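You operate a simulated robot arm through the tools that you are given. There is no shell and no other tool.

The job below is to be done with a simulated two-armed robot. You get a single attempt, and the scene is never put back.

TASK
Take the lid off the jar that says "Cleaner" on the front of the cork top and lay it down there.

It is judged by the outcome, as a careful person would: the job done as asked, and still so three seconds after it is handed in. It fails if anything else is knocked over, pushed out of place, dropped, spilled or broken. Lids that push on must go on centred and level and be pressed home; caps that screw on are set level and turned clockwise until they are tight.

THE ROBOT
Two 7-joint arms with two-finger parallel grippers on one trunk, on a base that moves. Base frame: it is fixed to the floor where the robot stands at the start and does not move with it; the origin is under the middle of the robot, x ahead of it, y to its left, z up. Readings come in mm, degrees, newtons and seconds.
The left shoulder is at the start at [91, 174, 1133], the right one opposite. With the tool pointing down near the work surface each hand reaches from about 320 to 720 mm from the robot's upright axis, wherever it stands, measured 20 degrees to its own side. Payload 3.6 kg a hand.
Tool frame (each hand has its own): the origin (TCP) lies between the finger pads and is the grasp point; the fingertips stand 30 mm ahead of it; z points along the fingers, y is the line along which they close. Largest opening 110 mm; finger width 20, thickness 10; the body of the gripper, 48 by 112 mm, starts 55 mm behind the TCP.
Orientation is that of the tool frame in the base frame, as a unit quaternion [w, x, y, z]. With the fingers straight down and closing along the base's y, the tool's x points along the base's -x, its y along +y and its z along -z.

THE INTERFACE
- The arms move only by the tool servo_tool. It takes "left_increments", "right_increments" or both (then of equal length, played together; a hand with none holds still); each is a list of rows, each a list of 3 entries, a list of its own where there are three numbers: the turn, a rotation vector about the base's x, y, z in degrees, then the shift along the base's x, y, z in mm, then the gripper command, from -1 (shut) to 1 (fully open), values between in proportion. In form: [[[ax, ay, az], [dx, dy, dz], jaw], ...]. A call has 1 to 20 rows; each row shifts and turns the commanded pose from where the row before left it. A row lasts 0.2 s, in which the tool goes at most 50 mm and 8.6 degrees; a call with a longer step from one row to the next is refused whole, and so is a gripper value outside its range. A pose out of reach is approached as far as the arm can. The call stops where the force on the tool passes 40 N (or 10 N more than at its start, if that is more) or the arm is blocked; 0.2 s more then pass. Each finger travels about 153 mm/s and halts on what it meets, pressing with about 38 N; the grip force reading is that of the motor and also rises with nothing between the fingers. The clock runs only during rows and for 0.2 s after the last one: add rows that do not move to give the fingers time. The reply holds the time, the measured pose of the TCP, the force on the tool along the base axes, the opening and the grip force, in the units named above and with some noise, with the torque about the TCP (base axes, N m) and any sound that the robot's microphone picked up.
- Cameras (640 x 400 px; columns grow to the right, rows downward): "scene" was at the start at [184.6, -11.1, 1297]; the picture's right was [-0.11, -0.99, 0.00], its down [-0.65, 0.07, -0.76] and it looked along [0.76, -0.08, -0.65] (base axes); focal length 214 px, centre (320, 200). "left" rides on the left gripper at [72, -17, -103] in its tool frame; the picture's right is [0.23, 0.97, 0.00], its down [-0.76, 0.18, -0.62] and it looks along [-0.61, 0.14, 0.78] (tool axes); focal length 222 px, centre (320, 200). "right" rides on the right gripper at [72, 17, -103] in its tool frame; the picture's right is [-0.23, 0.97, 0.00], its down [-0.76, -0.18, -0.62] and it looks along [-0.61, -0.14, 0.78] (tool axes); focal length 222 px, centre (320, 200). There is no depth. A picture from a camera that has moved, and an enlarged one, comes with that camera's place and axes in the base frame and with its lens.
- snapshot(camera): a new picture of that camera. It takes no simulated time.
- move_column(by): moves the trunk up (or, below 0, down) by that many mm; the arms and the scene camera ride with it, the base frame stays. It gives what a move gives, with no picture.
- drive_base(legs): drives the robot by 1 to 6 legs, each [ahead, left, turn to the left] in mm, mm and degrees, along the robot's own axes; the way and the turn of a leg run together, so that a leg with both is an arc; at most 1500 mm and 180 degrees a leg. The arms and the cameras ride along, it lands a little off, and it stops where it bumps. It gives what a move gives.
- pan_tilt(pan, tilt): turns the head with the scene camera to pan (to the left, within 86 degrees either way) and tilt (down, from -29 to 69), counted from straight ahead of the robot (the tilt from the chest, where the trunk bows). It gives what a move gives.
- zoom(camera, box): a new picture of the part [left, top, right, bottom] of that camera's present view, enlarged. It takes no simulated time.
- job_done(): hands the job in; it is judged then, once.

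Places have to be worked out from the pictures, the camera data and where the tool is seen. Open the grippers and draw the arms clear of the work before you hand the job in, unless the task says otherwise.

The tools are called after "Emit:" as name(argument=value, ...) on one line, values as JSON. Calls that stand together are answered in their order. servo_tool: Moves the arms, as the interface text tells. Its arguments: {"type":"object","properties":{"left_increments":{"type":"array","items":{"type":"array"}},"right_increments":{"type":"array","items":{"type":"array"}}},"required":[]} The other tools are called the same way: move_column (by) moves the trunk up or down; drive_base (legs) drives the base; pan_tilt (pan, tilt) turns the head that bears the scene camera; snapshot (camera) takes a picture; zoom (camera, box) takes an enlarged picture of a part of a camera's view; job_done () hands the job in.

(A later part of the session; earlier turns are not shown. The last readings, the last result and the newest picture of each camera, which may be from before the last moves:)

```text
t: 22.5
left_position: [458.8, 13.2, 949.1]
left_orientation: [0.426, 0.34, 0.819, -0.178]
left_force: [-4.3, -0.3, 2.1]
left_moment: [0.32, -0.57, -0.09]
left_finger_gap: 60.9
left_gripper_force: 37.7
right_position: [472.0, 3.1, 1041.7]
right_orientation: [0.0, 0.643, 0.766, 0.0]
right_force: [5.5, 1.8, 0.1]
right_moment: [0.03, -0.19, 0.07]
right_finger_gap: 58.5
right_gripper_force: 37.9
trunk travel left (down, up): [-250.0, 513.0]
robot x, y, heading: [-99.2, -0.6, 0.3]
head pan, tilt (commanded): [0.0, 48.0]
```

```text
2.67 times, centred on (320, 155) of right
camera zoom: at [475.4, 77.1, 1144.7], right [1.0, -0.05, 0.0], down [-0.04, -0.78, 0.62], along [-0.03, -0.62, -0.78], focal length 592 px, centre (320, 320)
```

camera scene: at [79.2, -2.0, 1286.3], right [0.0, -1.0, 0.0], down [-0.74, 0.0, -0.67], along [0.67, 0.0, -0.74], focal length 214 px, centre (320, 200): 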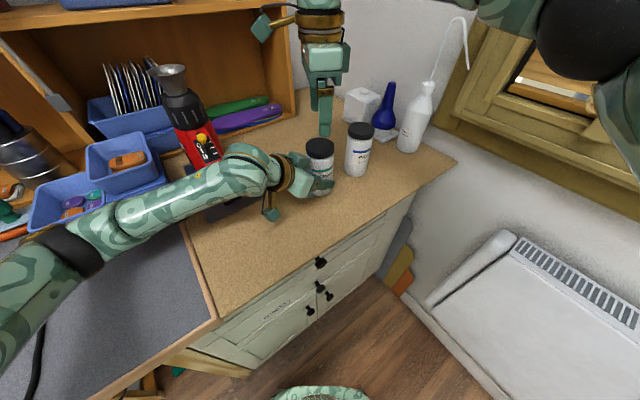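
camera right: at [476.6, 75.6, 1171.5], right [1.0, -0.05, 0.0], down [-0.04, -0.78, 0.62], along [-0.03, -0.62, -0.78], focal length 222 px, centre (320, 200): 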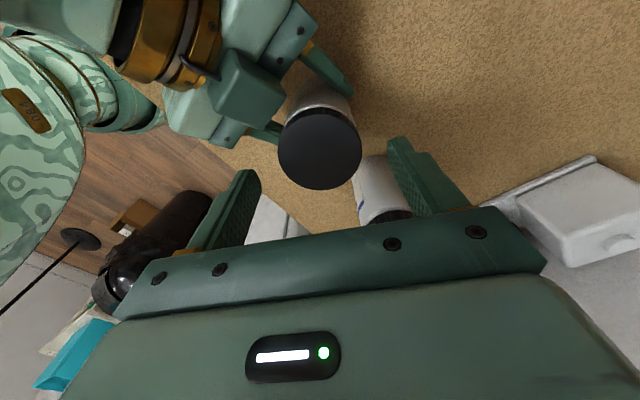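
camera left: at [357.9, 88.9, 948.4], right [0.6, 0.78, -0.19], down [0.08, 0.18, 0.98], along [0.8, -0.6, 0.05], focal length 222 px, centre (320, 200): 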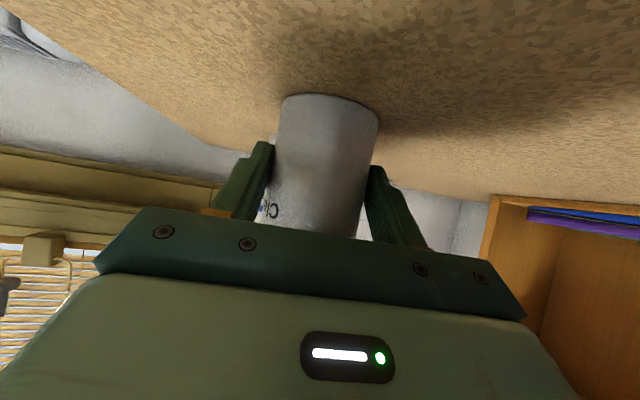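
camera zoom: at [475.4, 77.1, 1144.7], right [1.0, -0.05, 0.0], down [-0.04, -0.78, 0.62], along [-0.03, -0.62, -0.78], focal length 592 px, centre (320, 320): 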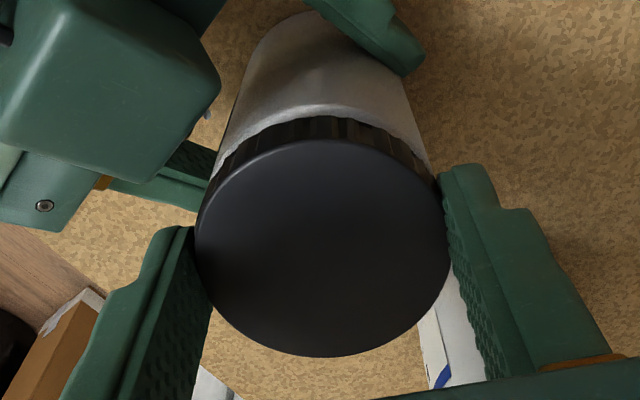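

Both hands have hold (lid gap 58.5 mm, 38 N). I relieve the small side load and try a first counter-clockwise turn of about 24°, watching torque and sound.

Emit:
servo_tool(right_increments=[[[0, 0, 0], [0.6, 0.2, 0], -0.5], [[0, 0, 4], [0, 0, 0], -0.5], [[0, 0, 4], [0, 0, 0], -0.5], [[0, 0, 4], [0, 0, 0.1], -0.5], [[0, 0, 4], [0, 0, 0.1], -0.5], [[0, 0, 4], [0, 0, 0.1], -0.5], [[0, 0, 4], [0, 0, 0.1], -0.5]])

Emit:
zoom(camera="right", box=[200, 80, 440, 230])

Emit:
zoom(camera="scene", box=[260, 80, 400, 200])

```text
t: 24.1
left_position: [459.1, 13.0, 948.2]
left_orientation: [0.426, 0.339, 0.82, -0.177]
left_force: [4.7, 2.1, -0.1]
left_moment: [-0.19, 0.41, 0.1]
left_finger_gap: 60.7
left_gripper_force: 38.1
right_position: [471.6, 2.8, 1042.2]
right_orientation: [-0.002, 0.469, 0.883, 0.001]
right_force: [-5.6, -3.9, -0.1]
right_moment: [-0.06, 0.13, -0.04]
right_finger_gap: 58.4
right_gripper_force: 37.9
trunk travel left (down, up): [-250.0, 513.0]
robot x, y, heading: [-99.0, 2.5, -0.0]
head pan, tilt (commanded): [0.0, 48.0]
```

```text
2.67 times, centred on (320, 155) of right
camera zoom: at [444.7, 72.3, 1145.1], right [0.93, 0.36, 0.0], down [0.28, -0.73, 0.62], along [0.22, -0.58, -0.78], focal length 592 px, centre (320, 320)
```

zoom: 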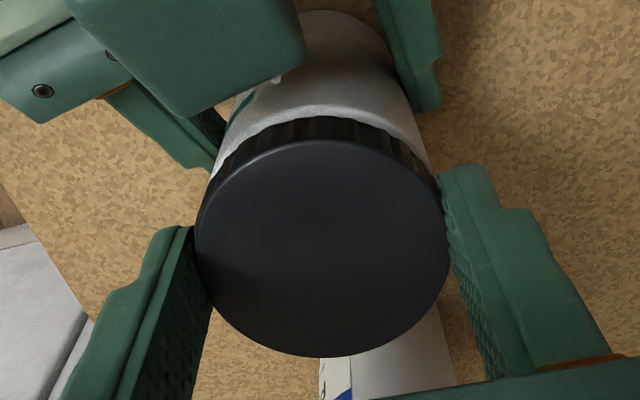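

```text
3.33 times, centred on (330, 140) of scene
camera zoom: at [79.3, -2.1, 1286.2], right [0.0, -1.0, 0.0], down [-0.74, 0.0, -0.67], along [0.67, 0.0, -0.74], focal length 715 px, centre (287, 400)
```

zoom: 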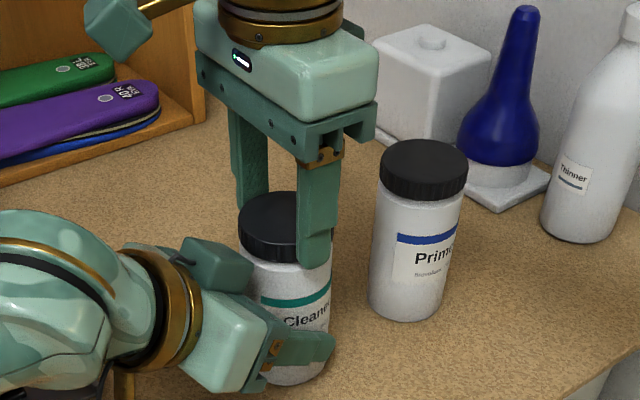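

The lid turned 24° while the jar label stayed put, with little torque. I continue counter-clockwise and hold height for now, to see whether a vertical force builds up as a thread would cause.

Emit:
servo_tool(right_increments=[[[0, 0, 7], [0, 0, 0], -0.5], [[0, 0, 7], [0, 0, 0], -0.5], [[0, 0, 7], [0, 0, 0], -0.5], [[0, 0, 7], [0, 0, 0], -0.5], [[0, 0, 7], [0, 0, 0], -0.5], [[0, 0, 7], [0, 0, 0], -0.5], [[0, 0, 7], [0, 0, 0], -0.5], [[0, 0, 7], [0, 0, 0], -0.5]])

Emit:
zoom(camera="right", box=[200, 80, 440, 230])

Emit:
zoom(camera="scene", box=[260, 80, 400, 200])

```text
t: 25.9
left_position: [460.9, 14.6, 948.4]
left_orientation: [0.426, 0.339, 0.82, -0.176]
left_force: [20.6, 24.7, -0.4]
left_moment: [-1.14, 0.56, 0.51]
left_finger_gap: 61.2
left_gripper_force: 38.2
right_position: [471.5, 2.0, 1042.5]
right_orientation: [-0.001, 0.0, 1.0, -0.001]
right_force: [-18.0, -25.5, 4.6]
right_moment: [-1.07, 1.0, -0.06]
right_finger_gap: 58.4
right_gripper_force: 38.1
trunk travel left (down, up): [-250.0, 513.0]
robot x, y, heading: [-102.2, -1.1, -0.1]
head pan, tilt (commanded): [0.0, 48.0]
```

```text
2.67 times, centred on (320, 155) of right
camera zoom: at [399.3, 19.0, 1145.5], right [0.23, 0.97, 0.0], down [0.76, -0.18, 0.62], along [0.61, -0.14, -0.78], focal length 592 px, centre (320, 320)
```

zoom: 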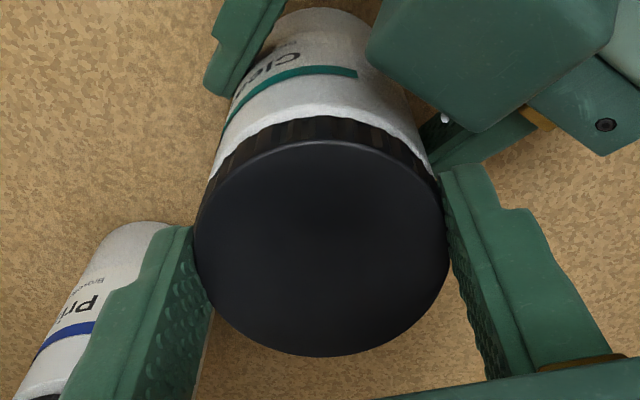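

```text
3.33 times, centred on (330, 140) of scene
camera zoom: at [79.2, -2.1, 1286.3], right [0.0, -1.0, 0.0], down [-0.74, 0.0, -0.67], along [0.67, 0.0, -0.74], focal length 715 px, centre (287, 400)
```

zoom: 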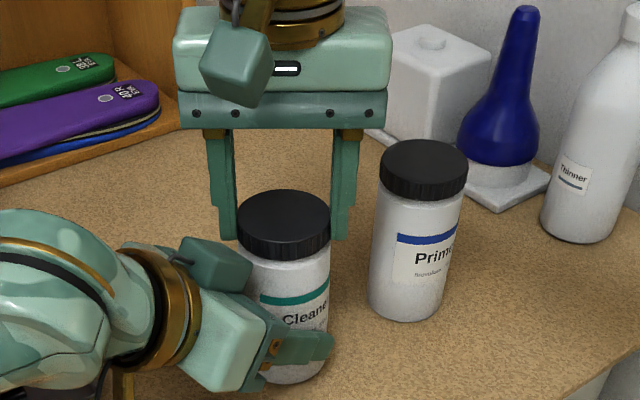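

Side force built up because the lid sits slightly off the turning axis, and there is a small upward push, consistent with a thread. I shift the right hand to relieve the load before turning further.

Emit:
servo_tool(right_increments=[[[0, 0, 0], [-0.4, -0.5, 0.2], -0.5], [[0, 0, 0], [-0.4, -0.5, 0.1], -0.5], [[0, 0, 0], [0, 0, 0], -0.5]])

```text
t: 26.7
left_position: [460.7, 14.0, 948.8]
left_orientation: [0.426, 0.339, 0.82, -0.176]
left_force: [14.7, 27.2, 2.3]
left_moment: [-1.01, 0.46, 0.53]
left_finger_gap: 61.0
left_gripper_force: 38.5
right_position: [471.1, 2.7, 1043.3]
right_orientation: [-0.001, -0.001, 1.0, 0.0]
right_force: [-12.1, -24.5, 3.3]
right_moment: [-1.05, 0.46, -0.06]
right_finger_gap: 58.7
right_gripper_force: 37.8
trunk travel left (down, up): [-250.0, 513.0]
robot x, y, heading: [-101.1, 0.6, 0.1]
head pan, tilt (commanded): [0.0, 48.0]
```

The x load dropped and the y load is still there. I shift a bit more in both directions.

Emit:
servo_tool(right_increments=[[[0, 0, 0], [-0.4, -0.7, 0.1], -0.5], [[0, 0, 0], [-0.4, -0.7, 0.1], -0.5], [[0, 0, 0], [-0.4, -0.7, 0], -0.5], [[0, 0, 0], [0, 0, 0], -0.5]])

```text
t: 27.7
left_position: [460.3, 11.9, 948.6]
left_orientation: [0.426, 0.339, 0.819, -0.179]
left_force: [5.6, 17.1, 3.0]
left_moment: [-0.65, 0.17, 0.34]
left_finger_gap: 61.0
left_gripper_force: 37.9
right_position: [469.8, 0.5, 1043.0]
right_orientation: [0.0, 0.0, 1.0, -0.001]
right_force: [-5.3, -15.1, 0.6]
right_moment: [-0.63, 0.16, -0.06]
right_finger_gap: 58.6
right_gripper_force: 37.7
trunk travel left (down, up): [-250.0, 513.0]
robot x, y, heading: [-101.8, 0.7, -0.2]
head pan, tilt (commanded): [0.0, 48.0]
```

Forces are falling steadily, so one more small shift should centre the right hand on the jar axis.

Emit:
servo_tool(right_increments=[[[0, 0, 0], [-0.3, -0.8, 0], -0.5], [[0, 0, 0], [-0.3, -0.8, 0], -0.5], [[0, 0, 0], [-0.2, -0.8, 0], -0.5], [[0, 0, 0], [0, 0, 0], -0.5]])

```text
t: 28.7
left_position: [459.6, 11.7, 947.9]
left_orientation: [0.425, 0.341, 0.818, -0.181]
left_force: [-1.6, -7.4, 0.0]
left_moment: [0.1, 0.31, -0.09]
left_finger_gap: 61.0
left_gripper_force: 37.3
right_position: [469.7, -1.4, 1043.0]
right_orientation: [0.0, -0.001, 1.0, 0.001]
right_force: [0.7, 8.0, -0.5]
right_moment: [0.75, -0.54, 0.0]
right_finger_gap: 58.2
right_gripper_force: 38.3
trunk travel left (down, up): [-250.0, 513.0]
robot x, y, heading: [-96.9, 1.5, 0.1]
head pan, tilt (commanded): [0.0, 48.0]
```

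Loads are now nearly balanced. I look at both views to see how the lid sits in the right fingers before continuing.

Emit:
servo_tool(right_increments=[[[0, 0, 0], [0, 0.8, 0], -0.5], [[0, 0, 0], [0, 0, 0], -0.5]])

Emit:
zoom(camera="right", box=[200, 80, 440, 230])

Emit:
zoom(camera="scene", box=[280, 100, 380, 200])

Emit:
zoom(camera="left", box=[200, 60, 440, 260])

```text
t: 29.3
left_position: [459.6, 10.5, 947.8]
left_orientation: [0.426, 0.341, 0.819, -0.18]
left_force: [-3.7, -13.0, 0.0]
left_moment: [-0.08, 0.2, -0.21]
left_finger_gap: 60.6
left_gripper_force: 37.8
right_position: [469.1, -0.4, 1043.1]
right_orientation: [0.001, -0.001, 1.0, 0.001]
right_force: [3.7, 12.3, -0.5]
right_moment: [1.22, -0.47, 0.03]
right_finger_gap: 58.6
right_gripper_force: 37.9
trunk travel left (down, up): [-250.0, 513.0]
robot x, y, heading: [-101.9, 3.3, 0.1]
head pan, tilt (commanded): [0.0, 48.0]
```

```text
2.67 times, centred on (320, 155) of right
camera zoom: at [396.7, 15.3, 1145.8], right [0.23, 0.97, 0.0], down [0.76, -0.18, 0.62], along [0.61, -0.14, -0.78], focal length 592 px, centre (320, 320)
```

zoom: 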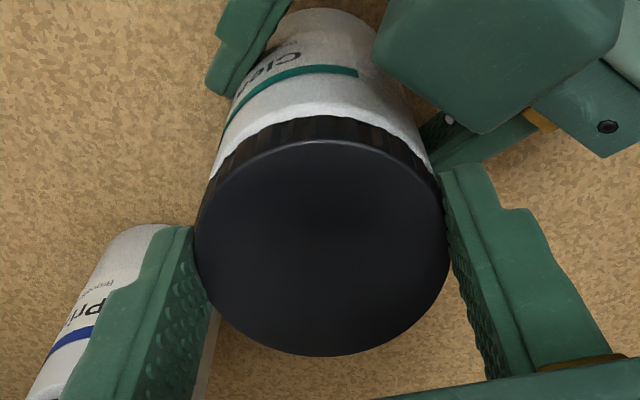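

```text
4.00 times, centred on (330, 150) of scene
camera zoom: at [79.3, -2.2, 1286.2], right [0.0, -1.0, 0.0], down [-0.74, 0.0, -0.67], along [0.67, 0.0, -0.74], focal length 858 px, centre (280, 400)
```

zoom: 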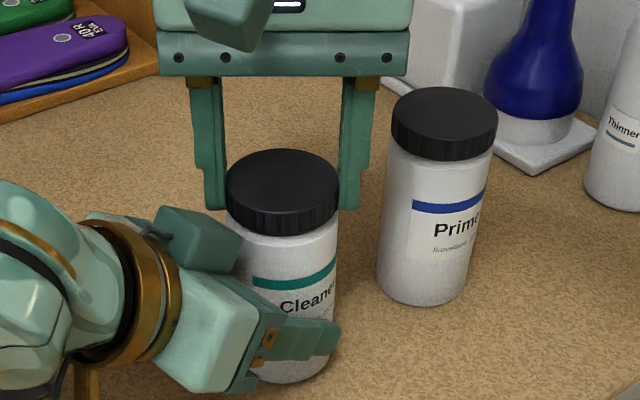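

```text
2.00 times, centred on (320, 160) of left
camera zoom: at [357.4, 88.3, 948.2], right [0.6, 0.78, -0.19], down [0.08, 0.18, 0.98], along [0.8, -0.6, 0.05], focal length 444 px, centre (320, 280)
```

zoom: 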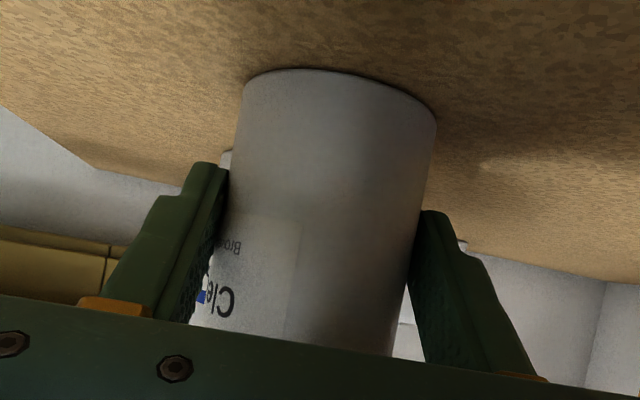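

I wait a moment for the loads to settle and read them again.

Emit:
servo_tool(right_increments=[[[0, 0, 0], [0, 0, 0], -0.5], [[0, 0, 0], [0, 0, 0], -0.5], [[0, 0, 0], [0, 0, 0], -0.5], [[0, 0, 0], [0, 0, 0], -0.5]])

```text
t: 30.3
left_position: [458.9, 12.1, 946.9]
left_orientation: [0.425, 0.341, 0.819, -0.178]
left_force: [-7.7, -19.8, 0.1]
left_moment: [1.11, -0.54, -0.36]
left_finger_gap: 60.6
left_gripper_force: 38.8
right_position: [468.9, 0.1, 1042.9]
right_orientation: [0.001, -0.002, 1.0, 0.0]
right_force: [6.6, 19.7, -0.3]
right_moment: [0.7, -0.25, 0.07]
right_finger_gap: 58.3
right_gripper_force: 37.7
trunk travel left (down, up): [-250.0, 513.0]
robot x, y, heading: [-100.4, -0.1, -0.0]
head pan, tilt (commanded): [0.0, 48.0]
```

The controller seems to keep integrating, so I overshot. I move back a little and let it settle.

Emit:
servo_tool(right_increments=[[[0, 0, 0], [0.3, 0.7, 0], -0.5], [[0, 0, 0], [0.3, 0.5, 0], -0.5], [[0, 0, 0], [0, 0, 0], -0.5], [[0, 0, 0], [0, 0, 0], -0.5], [[0, 0, 0], [0, 0, 0], -0.5], [[0, 0, 0], [0, 0, 0], -0.5]])

```text
t: 31.7
left_position: [459.4, 12.5, 948.3]
left_orientation: [0.425, 0.34, 0.82, -0.178]
left_force: [-6.1, -10.5, -0.1]
left_moment: [0.55, -0.39, -0.23]
left_finger_gap: 60.7
left_gripper_force: 39.0
right_position: [468.9, 0.2, 1042.5]
right_orientation: [0.0, -0.001, 1.0, 0.0]
right_force: [6.1, 9.2, 0.6]
right_moment: [0.35, -0.16, 0.01]
right_finger_gap: 58.6
right_gripper_force: 38.2
trunk travel left (down, up): [-250.0, 513.0]
robot x, y, heading: [-100.2, 1.0, 0.2]
head pan, tilt (commanded): [0.0, 48.0]
```

The side load points to the lid being about 2.3 mm off-centre in the right fingers. I open slightly, recentre on the jar axis at about (471.5, 1.2), regrip and check the load.

Emit:
servo_tool(right_increments=[[[0, 0, 0], [0, 0, 0], 0.3], [[0, 0, 0], [0, 0, 0], 0.3], [[0, 0, 0], [1.3, 0.5, 0], 0.3], [[0, 0, 0], [1.3, 0.5, 0], 0.3], [[0, 0, 0], [0, 0, 0], 0.3], [[0, 0, 0], [0, 0, 0], 0.3]])

Emit:
zoom(camera="right", box=[200, 80, 440, 230])

Emit:
zoom(camera="scene", box=[280, 100, 380, 200])

```text
t: 33.1
left_position: [458.6, 13.0, 948.1]
left_orientation: [0.425, 0.34, 0.82, -0.178]
left_force: [-0.8, 0.1, 0.0]
left_moment: [0.02, -0.02, 0.02]
left_finger_gap: 60.8
left_gripper_force: 38.1
right_position: [471.9, 0.0, 1042.6]
right_orientation: [0.0, -0.001, 1.0, 0.0]
right_force: [1.0, -0.1, -0.2]
right_moment: [0.01, 0.01, -0.02]
right_finger_gap: 71.8
right_gripper_force: 0.0
trunk travel left (down, up): [-250.0, 513.0]
robot x, y, heading: [-99.7, 0.8, -0.1]
head pan, tilt (commanded): [0.0, 48.0]
```

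```text
2.67 times, centred on (320, 155) of right
camera zoom: at [399.9, 17.4, 1145.6], right [0.23, 0.97, 0.0], down [0.76, -0.18, 0.62], along [0.61, -0.14, -0.78], focal length 592 px, centre (320, 320)
```

zoom: 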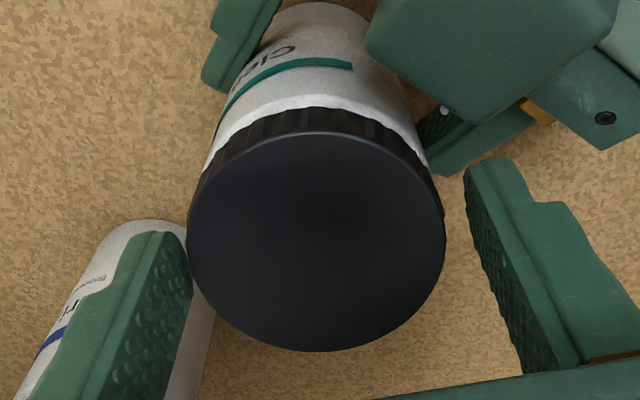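

```text
4.00 times, centred on (330, 150) of scene
camera zoom: at [79.4, -1.9, 1286.2], right [0.0, -1.0, 0.0], down [-0.74, 0.0, -0.67], along [0.67, 0.0, -0.74], focal length 858 px, centre (280, 400)
```

zoom: 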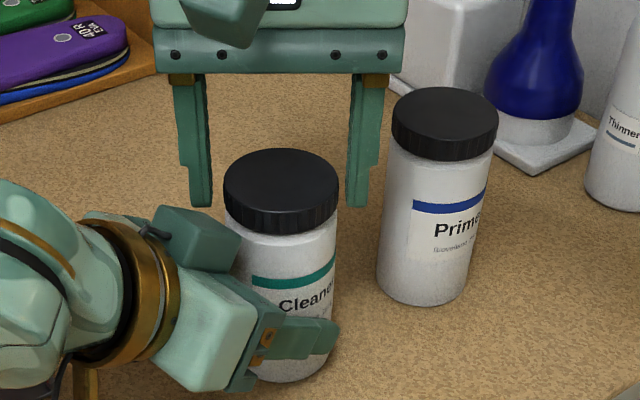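

The images now agree: the lid top is about z 1021 and about 62 mm across, x is centred, and y is about 1.6 mm too high. I correct y, lower 2 mm for more overlap, and regrip.

Emit:
servo_tool(right_increments=[[[0, 0, 0], [0, -0.8, -1], 0.3], [[0, 0, 0], [0, -0.8, -1], 0.25], [[0, 0, 0], [0, 0, 0], 0.2], [[0, 0, 0], [0, 0, 0], 0.16], [[0, 0, 0], [0, 0, 0], 0.13], [[0, 0, 0], [0, 0, 0], 0.1], [[0, 0, 0], [0, 0, 0], 0.0], [[0, 0, 0], [0, 0, 0], -0.5], [[0, 0, 0], [0, 0, 0], -0.5], [[0, 0, 0], [0, 0, 0], -0.5]])

```text
t: 35.3
left_position: [460.3, 11.9, 948.7]
left_orientation: [0.426, 0.339, 0.82, -0.177]
left_force: [0.1, -4.5, 0.7]
left_moment: [0.39, -0.25, -0.04]
left_finger_gap: 60.7
left_gripper_force: 37.7
right_position: [473.0, -0.9, 1040.8]
right_orientation: [-0.001, 0.0, 1.0, 0.0]
right_force: [0.8, 4.3, -0.2]
right_moment: [0.09, 0.0, -0.02]
right_finger_gap: 58.4
right_gripper_force: 37.5
trunk travel left (down, up): [-250.0, 513.0]
robot x, y, heading: [-97.7, 0.3, 0.1]
head pan, tilt (commanded): [0.0, 48.0]
```

Well-centred now (side load about 4 N). I continue counter-clockwise by 80°, with a slight lift to follow the thread.

Emit:
servo_tool(right_increments=[[[0, 0, 0], [0, 0.4, 0], -0.5], [[0, 0, 8], [0, 0, 0.06], -0.5], [[0, 0, 8], [0, 0, 0.06], -0.5], [[0, 0, 8], [0, 0, 0.06], -0.5], [[0, 0, 8], [0, 0, 0.06], -0.5], [[0, 0, 8], [0, 0, 0.06], -0.5], [[0, 0, 0], [0, 0, 0], -0.5]])

```text
t: 36.9
left_position: [460.0, 12.1, 948.2]
left_orientation: [0.426, 0.34, 0.819, -0.178]
left_force: [-2.6, -3.6, 2.5]
left_moment: [0.18, -0.39, -0.13]
left_finger_gap: 60.6
left_gripper_force: 37.9
right_position: [472.5, -1.1, 1040.9]
right_orientation: [0.0, -0.105, 0.994, 0.0]
right_force: [3.7, 1.8, -0.2]
right_moment: [0.08, -0.08, 0.03]
right_finger_gap: 58.5
right_gripper_force: 37.7
right hand out of reach, approached as far as the arm can: row 3, 4, 5, 6
trunk travel left (down, up): [-250.0, 513.0]
robot x, y, heading: [-100.1, -0.1, 0.1]
head pan, tilt (commanded): [0.0, 48.0]
```

The wrist stops at about +12°, so I'll ratchet in strokes. There's also a second block on the left gripper near the jar, so I check its clearance to the right fingers before opening.

Emit:
zoom(camera="right", box=[200, 60, 480, 240])

Emit:
zoom(camera="scene", box=[260, 90, 380, 190])

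```text
2.22 times, centred on (340, 150) of right
camera zoom: at [398.0, 0.4, 1143.9], right [0.02, 1.0, 0.0], down [0.78, -0.02, 0.62], along [0.62, -0.01, -0.78], focal length 494 px, centre (276, 311)
```

zoom: 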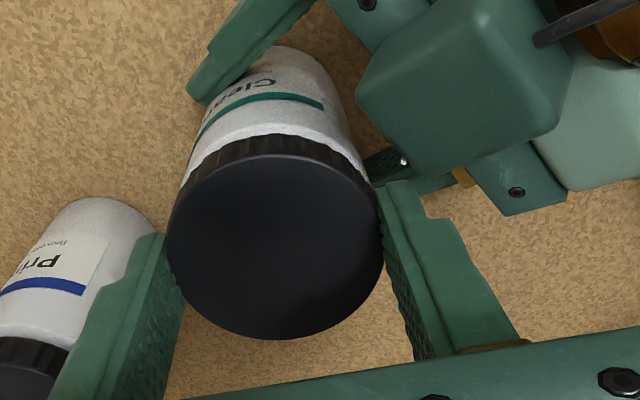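

```text
4.00 times, centred on (320, 140) of scene
camera zoom: at [79.2, -2.1, 1286.3], right [0.0, -1.0, 0.0], down [-0.74, 0.0, -0.67], along [0.67, 0.0, -0.74], focal length 858 px, centre (320, 440)
```

zoom: 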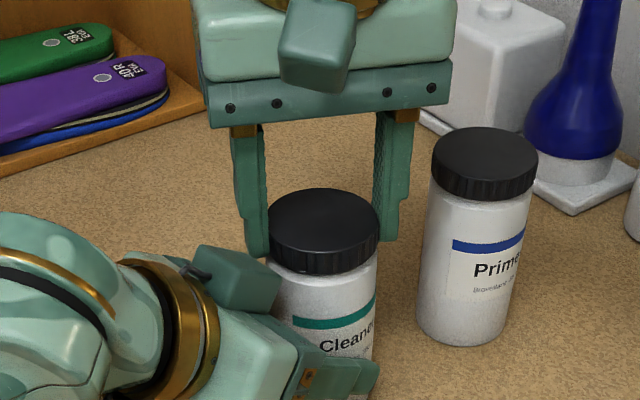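

The finger is close to that block at +12°, so I back off 9° before opening. Then I return clockwise to about -85° with the fingers just open and regrip.

Emit:
servo_tool(right_increments=[[[0, 0, -5], [0, 0, 0], -0.5], [[0, 0, -4], [0, 0, 0], -0.5], [[0, 0, 0], [0, 0, 0], 0.25], [[0, 0, 0], [0, 0, 0], 0.25], [[0, 0, -8], [0, 0, 0], 0.25], [[0, 0, -8], [0, 0, 0], 0.25], [[0, 0, -8], [0, 0, 0], 0.25], [[0, 0, -8], [0, 0, 0], 0.25], [[0, 0, -8], [0, 0, 0], 0.25], [[0, 0, -8], [0, 0, 0], 0.25], [[0, 0, -8], [0, 0, 0], 0.25], [[0, 0, -8], [0, 0, 0], 0.25], [[0, 0, -8], [0, 0, 0], 0.25], [[0, 0, -8], [0, 0, 0], 0.25], [[0, 0, -8], [0, 0, 0], 0.25], [[0, 0, 0], [0, 0, 0], 0.25]])

Emit:
zoom(camera="right", box=[200, 80, 440, 230])

Emit:
zoom(camera="scene", box=[260, 90, 380, 190])

```text
t: 40.3
left_position: [459.3, 12.3, 948.7]
left_orientation: [0.426, 0.339, 0.82, -0.178]
left_force: [2.4, 0.7, 3.4]
left_moment: [0.21, -0.24, 0.0]
left_finger_gap: 60.4
left_gripper_force: 38.3
right_position: [472.4, -0.8, 1041.2]
right_orientation: [0.0, 0.677, 0.736, -0.001]
right_force: [-0.1, -0.4, 0.0]
right_moment: [0.02, 0.02, -0.03]
right_finger_gap: 68.8
right_gripper_force: 0.0
trunk travel left (down, up): [-250.0, 513.0]
robot x, y, heading: [-99.8, -1.0, 0.0]
head pan, tilt (commanded): [0.0, 48.0]
```

```text
2.67 times, centred on (320, 155) of right
camera zoom: at [482.8, 72.8, 1144.1], right [0.99, -0.14, 0.0], down [-0.11, -0.77, 0.62], along [-0.09, -0.62, -0.78], focal length 592 px, centre (320, 320)
```

zoom: 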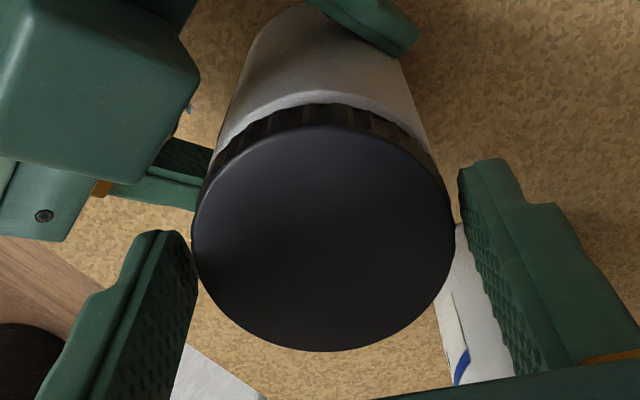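

```text
4.00 times, centred on (320, 140) of scene
camera zoom: at [79.2, -1.9, 1286.3], right [0.0, -1.0, 0.0], down [-0.74, 0.0, -0.67], along [0.67, 0.0, -0.74], focal length 858 px, centre (320, 440)
```

zoom: 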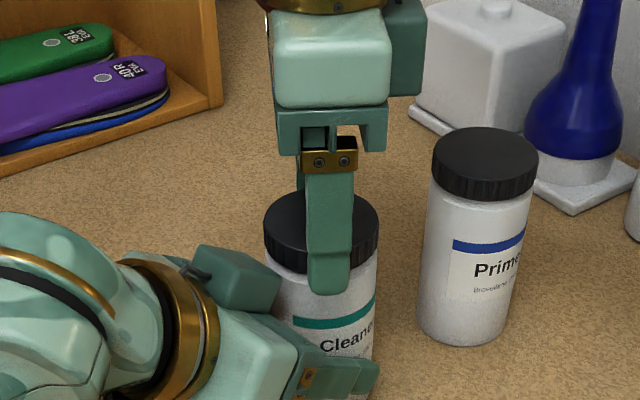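

The lid is centred along the closing direction, and I nudge y by +1 mm to sit on the jar axis. Then I close and make the next counter-clockwise stroke with a slight lift.

Emit:
servo_tool(right_increments=[[[0, 0, 0], [0, 0.5, 0], 0.2], [[0, 0, 0], [0, 0.5, 0], 0.16], [[0, 0, 0], [0, 0, 0], 0.13], [[0, 0, 0], [0, 0, 0], 0.1], [[0, 0, 0], [0, 0, 0], 0.0], [[0, 0, 0], [0, 0, 0], -0.5], [[0, 0, 0], [0, 0, 0], -0.5], [[0, 0, 0], [0, 0, 0], -0.5]])

```text
t: 42.1
left_position: [459.5, 11.9, 948.6]
left_orientation: [0.426, 0.34, 0.819, -0.178]
left_force: [-8.6, 0.8, 5.9]
left_moment: [0.33, -0.79, -0.19]
left_finger_gap: 60.5
left_gripper_force: 38.4
right_position: [472.8, 0.0, 1040.1]
right_orientation: [0.0, 0.675, 0.737, 0.0]
right_force: [10.5, 0.7, 0.1]
right_moment: [-0.04, -0.31, -0.02]
right_finger_gap: 59.0
right_gripper_force: 37.8
trunk travel left (down, up): [-250.0, 513.0]
robot x, y, heading: [-101.1, -0.3, 0.0]
head pan, tilt (commanded): [0.0, 48.0]
```

I relieve the 10 N x-load with +1 mm, then make the stroke.

Emit:
servo_tool(right_increments=[[[0, 0, 0], [0.5, 0, 0], -0.5], [[0, 0, 0], [0.5, 0, 0], -0.5], [[0, 0, 0], [0, 0, 0], -0.5], [[0, 0, 8], [0, 0, 0.06], -0.5], [[0, 0, 8], [0, 0, 0.06], -0.5], [[0, 0, 8], [0, 0, 0.06], -0.5], [[0, 0, 8], [0, 0, 0.06], -0.5], [[0, 0, 8], [0, 0, 0.06], -0.5], [[0, 0, 0], [0, 0, 0], -0.5]])

```text
t: 44.1
left_position: [460.2, 12.4, 948.0]
left_orientation: [0.426, 0.339, 0.82, -0.176]
left_force: [8.7, 1.0, 0.7]
left_moment: [-0.17, 0.51, 0.09]
left_finger_gap: 60.6
left_gripper_force: 38.3
right_position: [472.6, 1.2, 1042.0]
right_orientation: [-0.001, 0.382, 0.924, 0.0]
right_force: [-8.6, -2.3, 0.8]
right_moment: [0.03, 0.26, 0.02]
right_finger_gap: 59.2
right_gripper_force: 38.0
trunk travel left (down, up): [-250.0, 513.0]
robot x, y, heading: [-99.6, -2.4, 0.2]
head pan, tilt (commanded): [0.0, 48.0]
```

Loads stay low. I finish this stroke to about +3°, drifting slightly in -x to relieve the side load.

Emit:
servo_tool(right_increments=[[[0, 0, 8], [-0.2, 0, 0.06], -0.5], [[0, 0, 8], [-0.2, 0, 0.06], -0.5], [[0, 0, 8], [-0.2, 0, 0.06], -0.5], [[0, 0, 8], [-0.2, 0, 0.06], -0.5], [[0, 0, 8], [0, 0, 0.06], -0.5], [[0, 0, 8], [0, 0, 0.06], -0.5], [[0, 0, 0], [0, 0, 0], -0.5]])

Emit:
zoom(camera="scene", box=[290, 110, 370, 180])

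Emit:
zoom(camera="right", box=[240, 80, 400, 180])

```text
t: 45.7
left_position: [459.5, 12.9, 947.8]
left_orientation: [0.426, 0.339, 0.82, -0.176]
left_force: [8.0, 14.1, 2.2]
left_moment: [-0.99, 0.35, 0.27]
left_finger_gap: 61.0
left_gripper_force: 38.3
right_position: [472.1, 0.2, 1042.3]
right_orientation: [0.0, -0.027, 1.0, -0.001]
right_force: [-7.4, -14.9, -1.2]
right_moment: [-0.4, 0.21, 0.02]
right_finger_gap: 59.1
right_gripper_force: 38.0
trunk travel left (down, up): [-250.0, 513.0]
robot x, y, heading: [-101.5, -4.0, -0.2]
head pan, tilt (commanded): [0.0, 48.0]
```

```text
5.71 times, centred on (330, 145) of scene
camera zoom: at [79.3, -2.1, 1286.2], right [0.0, -1.0, 0.0], down [-0.74, 0.0, -0.67], along [0.67, 0.0, -0.74], focal length 1226 px, centre (263, 514)
```

zoom: 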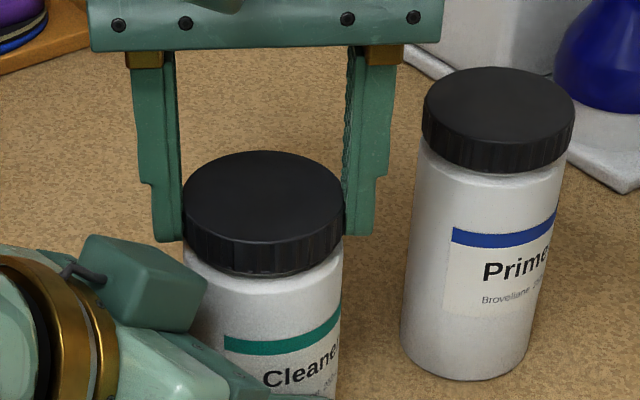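

```text
4.00 times, centred on (320, 130) of right
camera zoom: at [399.3, 12.8, 1145.4], right [0.17, 0.98, 0.0], down [0.77, -0.14, 0.62], along [0.61, -0.11, -0.78], focal length 888 px, centre (320, 480)
```

zoom: 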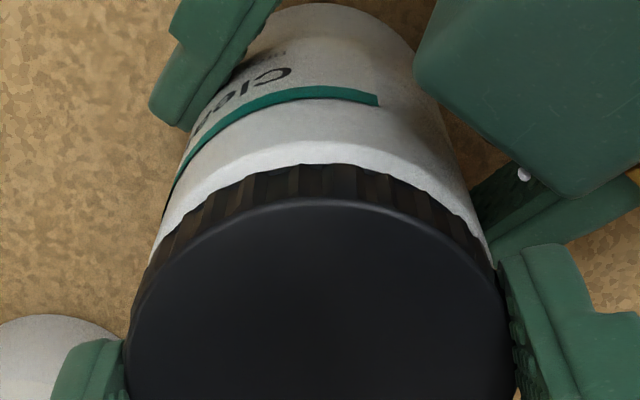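

The Cleaner lid looks slightly raised, so it is unscrewing (about 170° so far). I open, return clockwise and recentre a little for another stroke.

Emit:
servo_tool(right_increments=[[[0, 0, 0], [0, 0, 0], 0.25], [[0, 0, 0], [0, 0, 0], 0.25], [[0, 0, -8], [0.4, -0.5, 0], 0.25], [[0, 0, -8], [0.4, -0.5, 0], 0.25], [[0, 0, -8], [0, 0, 0], 0.25], [[0, 0, -8], [0, 0, 0], 0.25], [[0, 0, -8], [0, 0, 0], 0.25], [[0, 0, -8], [0, 0, 0], 0.25], [[0, 0, -8], [0, 0, 0], 0.25], [[0, 0, -8], [0, 0, 0], 0.25], [[0, 0, -8], [0, 0, 0], 0.25], [[0, 0, -8], [0, 0, 0], 0.25], [[0, 0, -8], [0, 0, 0], 0.25], [[0, 0, 0], [0, 0, 0], 0.25], [[0, 0, 0], [0, 0, 0], 0.25]])

Emit:
zoom(camera="right", box=[200, 80, 440, 230])

Emit:
zoom(camera="scene", box=[290, 110, 370, 180])

```text
t: 48.9
left_position: [459.7, 12.8, 948.7]
left_orientation: [0.425, 0.34, 0.82, -0.177]
left_force: [0.8, 0.3, 1.5]
left_moment: [0.06, -0.08, -0.07]
left_finger_gap: 60.7
left_gripper_force: 38.0
right_position: [472.9, -0.4, 1040.9]
right_orientation: [0.0, 0.675, 0.738, 0.0]
right_force: [0.1, -0.2, -0.7]
right_moment: [-0.04, 0.02, -0.03]
right_finger_gap: 68.9
right_gripper_force: 0.1
trunk travel left (down, up): [-250.0, 513.0]
robot x, y, heading: [-98.5, -0.5, 0.1]
head pan, tilt (commanded): [0.0, 48.0]
```

```text
2.67 times, centred on (320, 155) of right
camera zoom: at [483.9, 72.9, 1145.4], right [0.99, -0.14, 0.0], down [-0.11, -0.77, 0.62], along [-0.09, -0.62, -0.78], focal length 592 px, centre (320, 320)
```

zoom: 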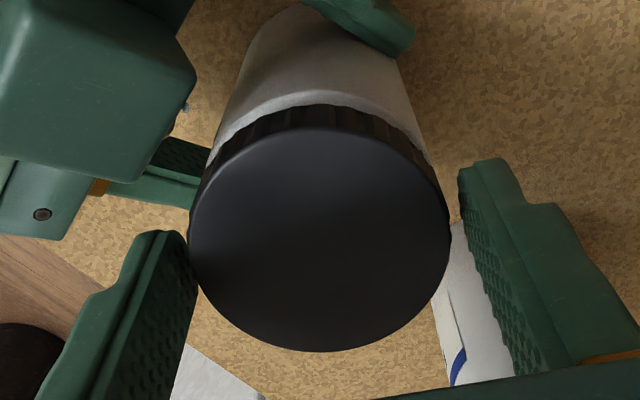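

```text
5.71 times, centred on (330, 145) of scene
camera zoom: at [79.3, -2.1, 1286.2], right [0.0, -1.0, 0.0], down [-0.74, 0.0, -0.67], along [0.67, 0.0, -0.74], focal length 1226 px, centre (263, 514)
```

zoom: 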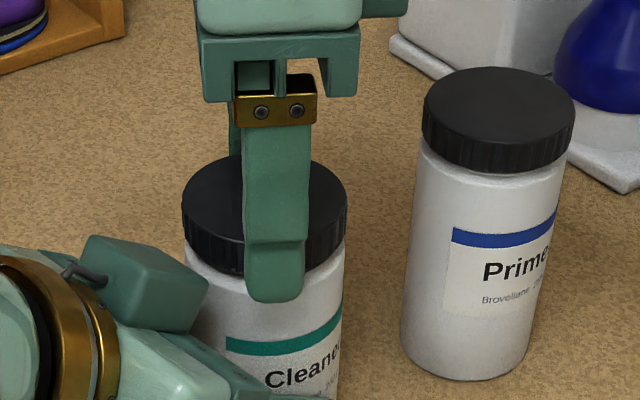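

Slightly off in x by about 1 mm, so I correct and close on the lid for the third stroke.

Emit:
servo_tool(right_increments=[[[0, 0, 0], [-0.5, 0, 0], 0.2], [[0, 0, 0], [-0.2, 0, 0], 0.16], [[0, 0, 0], [0, 0, 0], 0.13], [[0, 0, 0], [0, 0, 0], 0.1], [[0, 0, 0], [0, 0, 0], 0.0], [[0, 0, 0], [0, 0, 0], -0.5], [[0, 0, 8], [0, 0, 0.06], -0.5], [[0, 0, 8], [0, 0, 0.06], -0.5], [[0, 0, 8], [0, 0, 0.06], -0.5], [[0, 0, 8], [0, 0, 0.06], -0.5], [[0, 0, 8], [0, 0, 0.06], -0.5], [[0, 0, 8], [0, 0, 0.06], -0.5]])

```text
t: 51.5
left_position: [458.5, 12.1, 949.0]
left_orientation: [0.426, 0.34, 0.82, -0.178]
left_force: [-5.5, 0.7, 2.0]
left_moment: [0.01, -0.39, -0.14]
left_finger_gap: 60.5
left_gripper_force: 37.3
right_position: [473.1, 0.4, 1042.8]
right_orientation: [0.0, 0.316, 0.949, 0.0]
right_force: [7.7, -0.5, -0.7]
right_moment: [-0.01, -0.2, 0.0]
right_finger_gap: 58.6
right_gripper_force: 37.8
trunk travel left (down, up): [-250.0, 513.0]
robot x, y, heading: [-100.6, -5.3, 0.2]
head pan, tilt (commanded): [0.0, 48.0]
```

Good, the loads stay under 8 N. I finish the stroke to about +3° and then check the lid's height.

Emit:
servo_tool(right_increments=[[[0, 0, 8], [0.2, 0, 0.06], -0.5], [[0, 0, 8], [0.2, 0, 0.06], -0.5], [[0, 0, 8], [0, 0, 0.06], -0.5], [[0, 0, 8], [0, 0, 0.06], -0.5], [[0, 0, 8], [0, 0, 0.06], -0.5], [[0, 0, 0], [0, 0, 0], -0.5]])

Emit:
zoom(camera="scene", box=[290, 110, 370, 180])

Emit:
zoom(camera="right", box=[240, 80, 400, 180])

```text
t: 52.9
left_position: [460.0, 13.6, 948.3]
left_orientation: [0.425, 0.34, 0.82, -0.177]
left_force: [-3.1, 2.7, 2.6]
left_moment: [-0.21, 0.04, 0.01]
left_finger_gap: 60.8
left_gripper_force: 38.0
right_position: [472.2, -0.2, 1043.9]
right_orientation: [-0.001, -0.027, 1.0, 0.001]
right_force: [2.1, -4.6, -2.0]
right_moment: [-0.17, -0.1, -0.01]
right_finger_gap: 58.6
right_gripper_force: 37.9
trunk travel left (down, up): [-250.0, 513.0]
robot x, y, heading: [-102.0, 0.4, 0.2]
head pan, tilt (commanded): [0.0, 48.0]
```

```text
5.71 times, centred on (330, 145) of scene
camera zoom: at [79.1, -2.1, 1286.3], right [0.0, -1.0, 0.0], down [-0.74, 0.0, -0.67], along [0.67, 0.0, -0.74], focal length 1226 px, centre (263, 514)
```

zoom: 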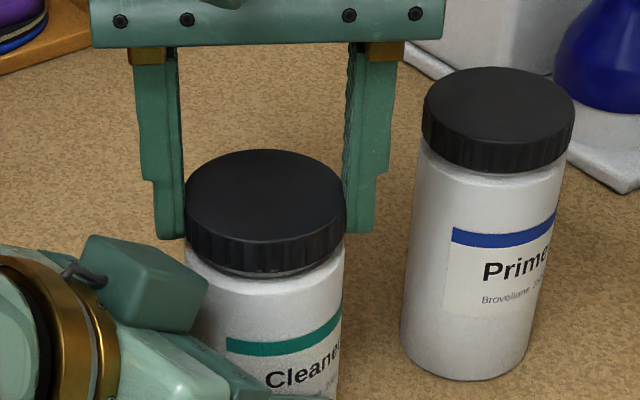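

```text
4.00 times, centred on (320, 130) of right
camera zoom: at [399.4, 12.3, 1146.6], right [0.17, 0.98, 0.0], down [0.77, -0.14, 0.62], along [0.61, -0.11, -0.78], focal length 888 px, centre (320, 480)
```

zoom: 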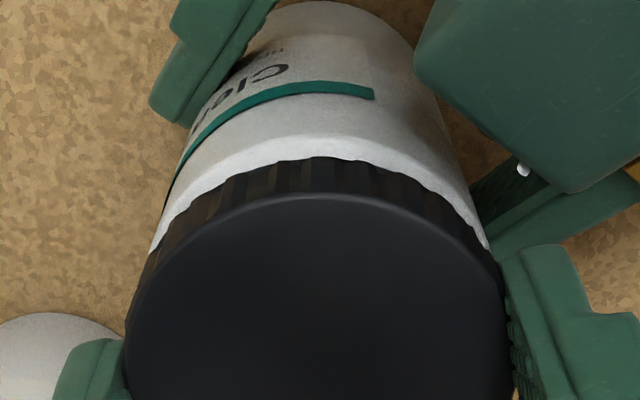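

The neck is now visible under the lid after about 260° of turning. I test whether it is free by lifting gently 1.5 mm and reading the vertical force.

Emit:
servo_tool(right_increments=[[[0, 0, 0], [0, 0, 0.5], -0.5], [[0, 0, 0], [0, 0, 0.5], -0.5], [[0, 0, 0], [0, 0, 0.5], -0.5], [[0, 0, 0], [0, 0, 0], -0.5]])

```text
t: 53.9
left_position: [459.7, 12.0, 948.5]
left_orientation: [0.427, 0.339, 0.819, -0.178]
left_force: [-3.2, 1.3, 7.7]
left_moment: [-0.11, -0.22, -0.03]
left_finger_gap: 60.5
left_gripper_force: 37.6
right_position: [473.0, -0.4, 1044.6]
right_orientation: [-0.001, -0.026, 1.0, 0.0]
right_force: [3.1, -2.1, -10.2]
right_moment: [-0.19, -0.2, 0.01]
right_finger_gap: 58.8
right_gripper_force: 38.4
trunk travel left (down, up): [-250.0, 513.0]
robot x, y, heading: [-104.3, -1.4, -0.1]
head pan, tilt (commanded): [0.0, 48.0]
```

Resistance of 10 N, so it's still on the thread. I ease back down and ratchet another stroke.

Emit:
servo_tool(right_increments=[[[0, 0, 0], [0, 0, -0.6], -0.5], [[0, 0, 0], [0, 0, -0.6], -0.5], [[0, 0, 0], [0, 0, 0], 0.25], [[0, 0, 0], [0, 0, 0], 0.25], [[0, 0, -8], [0, 0, 0], 0.25], [[0, 0, -8], [0, 0, 0], 0.25], [[0, 0, -8], [0, 0, 0], 0.25], [[0, 0, -8], [0, 0, 0], 0.25], [[0, 0, -8], [0, 0, 0], 0.25], [[0, 0, -8], [0, 0, 0], 0.25], [[0, 0, -8], [0, 0, 0], 0.25], [[0, 0, -8], [0, 0, 0], 0.25], [[0, 0, -8], [0, 0, 0], 0.25], [[0, 0, -8], [0, 0, 0], 0.25], [[0, 0, -8], [0, 0, 0], 0.25], [[0, 0, 0], [0, 0, 0], 0.25], [[0, 0, 0], [0, 0, 0], 0.25]])

Emit:
zoom(camera="right", box=[200, 80, 440, 230])

```text
t: 57.5
left_position: [459.2, 12.9, 947.7]
left_orientation: [0.426, 0.34, 0.82, -0.178]
left_force: [0.9, 0.8, 1.5]
left_moment: [0.12, 0.02, -0.02]
left_finger_gap: 60.4
left_gripper_force: 37.8
right_position: [472.2, -0.6, 1042.8]
right_orientation: [0.0, 0.676, 0.737, 0.0]
right_force: [-0.4, -0.7, 0.0]
right_moment: [-0.02, 0.0, 0.02]
right_finger_gap: 68.6
right_gripper_force: 0.0
trunk travel left (down, up): [-250.0, 513.0]
robot x, y, heading: [-99.4, 0.4, -0.2]
head pan, tilt (commanded): [0.0, 48.0]
```

```text
2.67 times, centred on (320, 155) of right
camera zoom: at [483.4, 73.0, 1146.8], right [0.99, -0.14, 0.0], down [-0.11, -0.77, 0.62], along [-0.09, -0.62, -0.78], focal length 592 px, centre (320, 320)
```

zoom: 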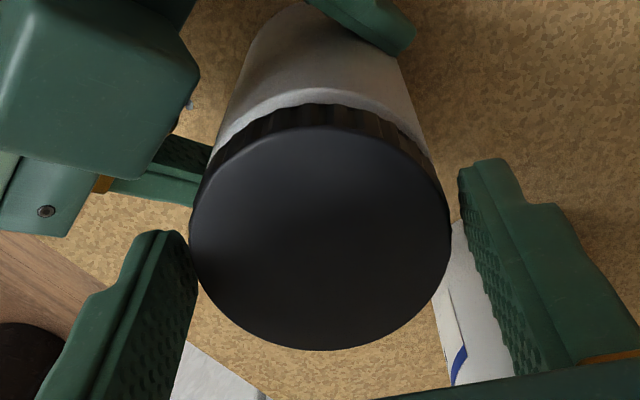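

Well placed. Close and run the fourth counter-clockwise stroke.

Emit:
servo_tool(right_increments=[[[0, 0, 0], [-0.4, 0, 0], 0.2], [[0, 0, 0], [0, 0, 0], 0.16], [[0, 0, 0], [0, 0, 0], 0.13], [[0, 0, 0], [0, 0, 0], 0.1], [[0, 0, 0], [0, 0, 0], 0.0], [[0, 0, 0], [0, 0, 0], -0.5], [[0, 0, 8], [0, 0, 0.06], -0.5], [[0, 0, 8], [0, 0, 0.06], -0.5], [[0, 0, 8], [0, 0, 0.06], -0.5], [[0, 0, 8], [0, 0, 0.06], -0.5], [[0, 0, 8], [0, 0, 0.06], -0.5], [[0, 0, 8], [0, 0, 0.06], -0.5]])

```text
t: 60.1
left_position: [460.7, 11.2, 947.3]
left_orientation: [0.426, 0.339, 0.82, -0.177]
left_force: [-0.4, -0.1, 0.6]
left_moment: [0.0, 0.15, -0.01]
left_finger_gap: 60.9
left_gripper_force: 38.4
right_position: [472.6, -0.8, 1044.2]
right_orientation: [0.0, 0.316, 0.949, 0.001]
right_force: [0.7, -0.6, 0.4]
right_moment: [0.04, 0.01, 0.01]
right_finger_gap: 59.2
right_gripper_force: 38.5
trunk travel left (down, up): [-250.0, 513.0]
robot x, y, heading: [-99.4, -0.5, 0.1]
head pan, tilt (commanded): [0.0, 48.0]
```

All loads are now near zero, so the lid may have come off the thread. I finish the stroke, then try a gentle lift.

Emit:
servo_tool(right_increments=[[[0, 0, 8], [0, 0, 0.06], -0.5], [[0, 0, 8], [0, 0, 0.06], -0.5], [[0, 0, 8], [0, 0, 0.06], -0.5], [[0, 0, 8], [0, 0, 0.06], -0.5], [[0, 0, 8], [0, 0, 0.06], -0.5], [[0, 0, 0], [0, 0, 0.5], -0.5], [[0, 0, 0], [0, 0, 0.5], -0.5], [[0, 0, 0], [0, 0, 0.5], -0.5], [[0, 0, 0], [0, 0, 0], -0.5]])

Emit:
zoom(camera="scene", box=[290, 110, 370, 180])

```text
t: 62.1
left_position: [459.8, 12.2, 948.2]
left_orientation: [0.425, 0.34, 0.82, -0.177]
left_force: [-1.3, 0.2, 0.5]
left_moment: [0.08, 0.11, -0.04]
left_finger_gap: 60.7
left_gripper_force: 38.3
right_position: [472.2, 0.1, 1045.8]
right_orientation: [0.0, -0.026, 1.0, 0.0]
right_force: [0.0, -0.2, -0.3]
right_moment: [-0.03, -0.01, 0.01]
right_finger_gap: 59.5
right_gripper_force: 37.8
trunk travel left (down, up): [-250.0, 513.0]
robot x, y, heading: [-100.1, -0.2, -0.1]
head pan, tilt (commanded): [0.0, 48.0]
```

```text
5.71 times, centred on (330, 145) of scene
camera zoom: at [79.3, -2.0, 1286.2], right [0.0, -1.0, 0.0], down [-0.74, 0.0, -0.67], along [0.67, 0.0, -0.74], focal length 1226 px, centre (263, 514)
```

zoom: 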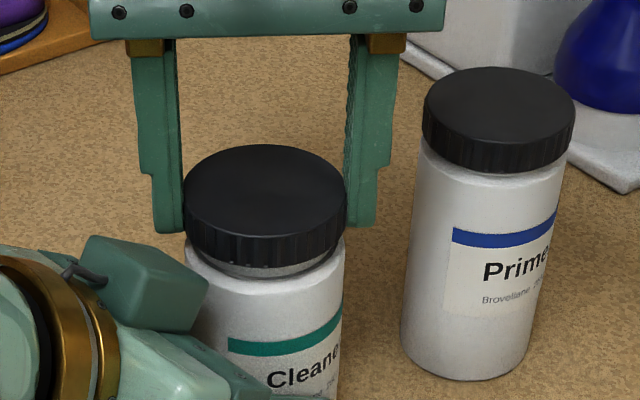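

No resistance and the neck is showing, so the lid is free. I lift it straight up 30 mm slowly.

Emit:
servo_tool(right_increments=[[[0, 0, 0], [0, 0, 2], -0.5], [[0, 0, 0], [0, 0, 2], -0.5], [[0, 0, 0], [0, 0, 3], -0.5], [[0, 0, 0], [0, 0, 4], -0.5], [[0, 0, 0], [0, 0, 6], -0.5], [[0, 0, 0], [0, 0, 6], -0.5], [[0, 0, 0], [0, 0, 7], -0.5], [[0, 0, 0], [0, 0, 0], -0.5]])

Emit:
zoom(camera="scene", box=[260, 80, 400, 200])

Emit:
snapshot(camera="right")

```text
t: 63.9
left_position: [460.4, 13.4, 948.2]
left_orientation: [0.425, 0.34, 0.82, -0.179]
left_force: [-0.7, 1.0, -0.2]
left_moment: [0.07, 0.07, 0.0]
left_finger_gap: 60.5
left_gripper_force: 38.2
right_position: [472.4, 0.1, 1076.6]
right_orientation: [-0.001, -0.026, 1.0, 0.0]
right_force: [0.9, -0.2, 0.1]
right_moment: [0.01, -0.02, -0.01]
right_finger_gap: 59.2
right_gripper_force: 38.1
trunk travel left (down, up): [-250.0, 513.0]
robot x, y, heading: [-98.2, 2.4, 0.1]
head pan, tilt (commanded): [0.0, 48.0]
```

```text
3.33 times, centred on (330, 140) of scene
camera zoom: at [79.4, -1.9, 1286.2], right [0.0, -1.0, 0.0], down [-0.74, 0.0, -0.67], along [0.67, 0.0, -0.74], focal length 715 px, centre (287, 400)
```

zoom: 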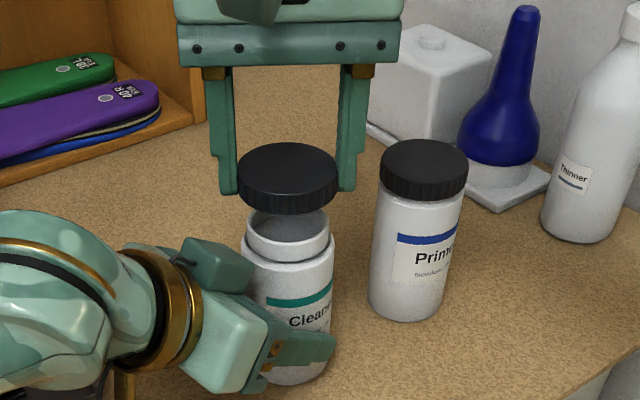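

```text
taken
camera right: at [399.1, 12.7, 1179.1], right [0.18, 0.98, 0.0], down [0.77, -0.14, 0.62], along [0.61, -0.11, -0.78], focal length 222 px, centre (320, 200)
```

right: 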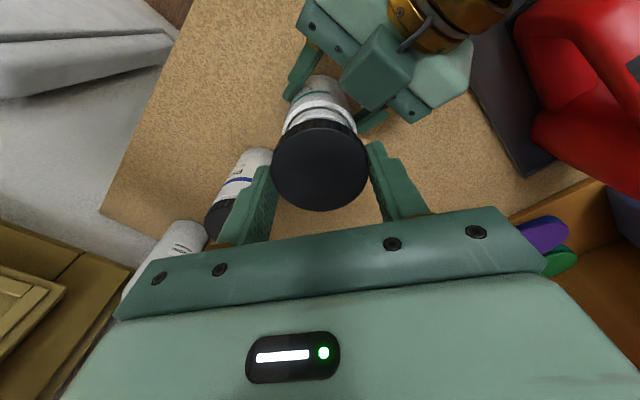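

The lid is off and held squarely. I carry it up and off to the right (clear of the Primer jar) so the left hand can let go of the jar and withdraw first.

Emit:
servo_tool(right_increments=[[[0, 0, 0], [0, 0, 12], -0.5], [[0, 0, 0], [0, 0, 14], -0.5], [[0, 0, 0], [-4, -12, 2], -0.5], [[0, 0, 0], [-6, -24, 0], -0.5], [[0, 0, 0], [-8, -28, 0], -0.5], [[0, 0, 0], [-8, -28, 0], -0.5], [[0, 0, 0], [-6, -24, 0], -0.5], [[0, 0, 0], [-4, -14, 0], -0.5], [[0, 0, 0], [0, 0, 0], -0.5]])

Emit:
snapshot(camera="scene")

Emit:
snapshot(camera="right")

```text
t: 65.9
left_position: [459.4, 11.9, 949.3]
left_orientation: [0.425, 0.34, 0.82, -0.177]
left_force: [0.2, 0.7, -0.7]
left_moment: [-0.01, 0.02, -0.02]
left_finger_gap: 60.3
left_gripper_force: 37.8
right_position: [436.4, -131.1, 1103.9]
right_orientation: [-0.001, -0.026, 1.0, 0.0]
right_force: [0.6, 0.2, 0.3]
right_moment: [-0.02, -0.01, -0.01]
right_finger_gap: 59.2
right_gripper_force: 38.5
trunk travel left (down, up): [-250.0, 513.0]
robot x, y, heading: [-101.4, 1.0, 0.0]
head pan, tilt (commanded): [0.0, 48.0]
```

```text
taken
camera scene: at [79.4, -2.1, 1286.2], right [0.0, -1.0, 0.0], down [-0.74, 0.0, -0.67], along [0.67, 0.0, -0.74], focal length 214 px, centre (320, 200)
```

scene: 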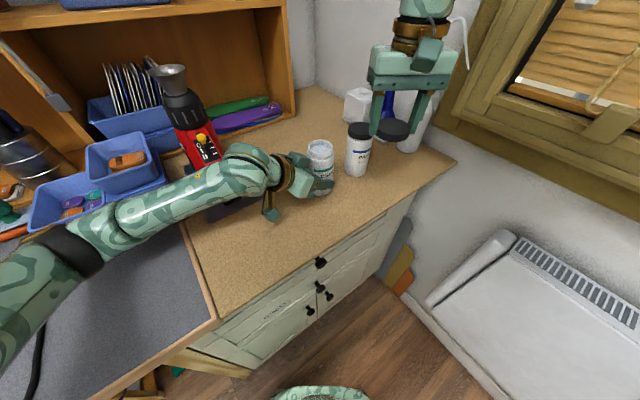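

```text
taken
camera right: at [363.5, -118.3, 1207.6], right [0.18, 0.98, 0.0], down [0.77, -0.14, 0.62], along [0.61, -0.11, -0.78], focal length 222 px, centre (320, 200)
```

right: 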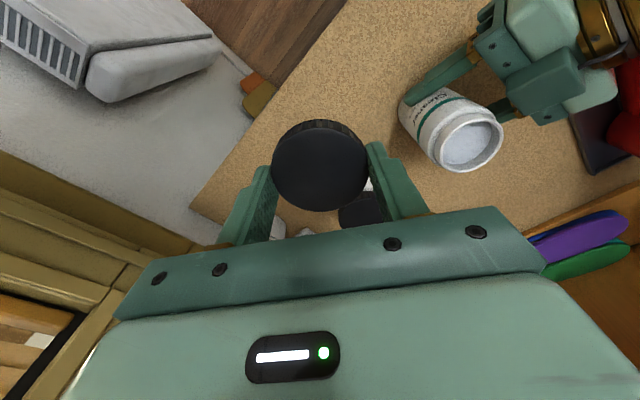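

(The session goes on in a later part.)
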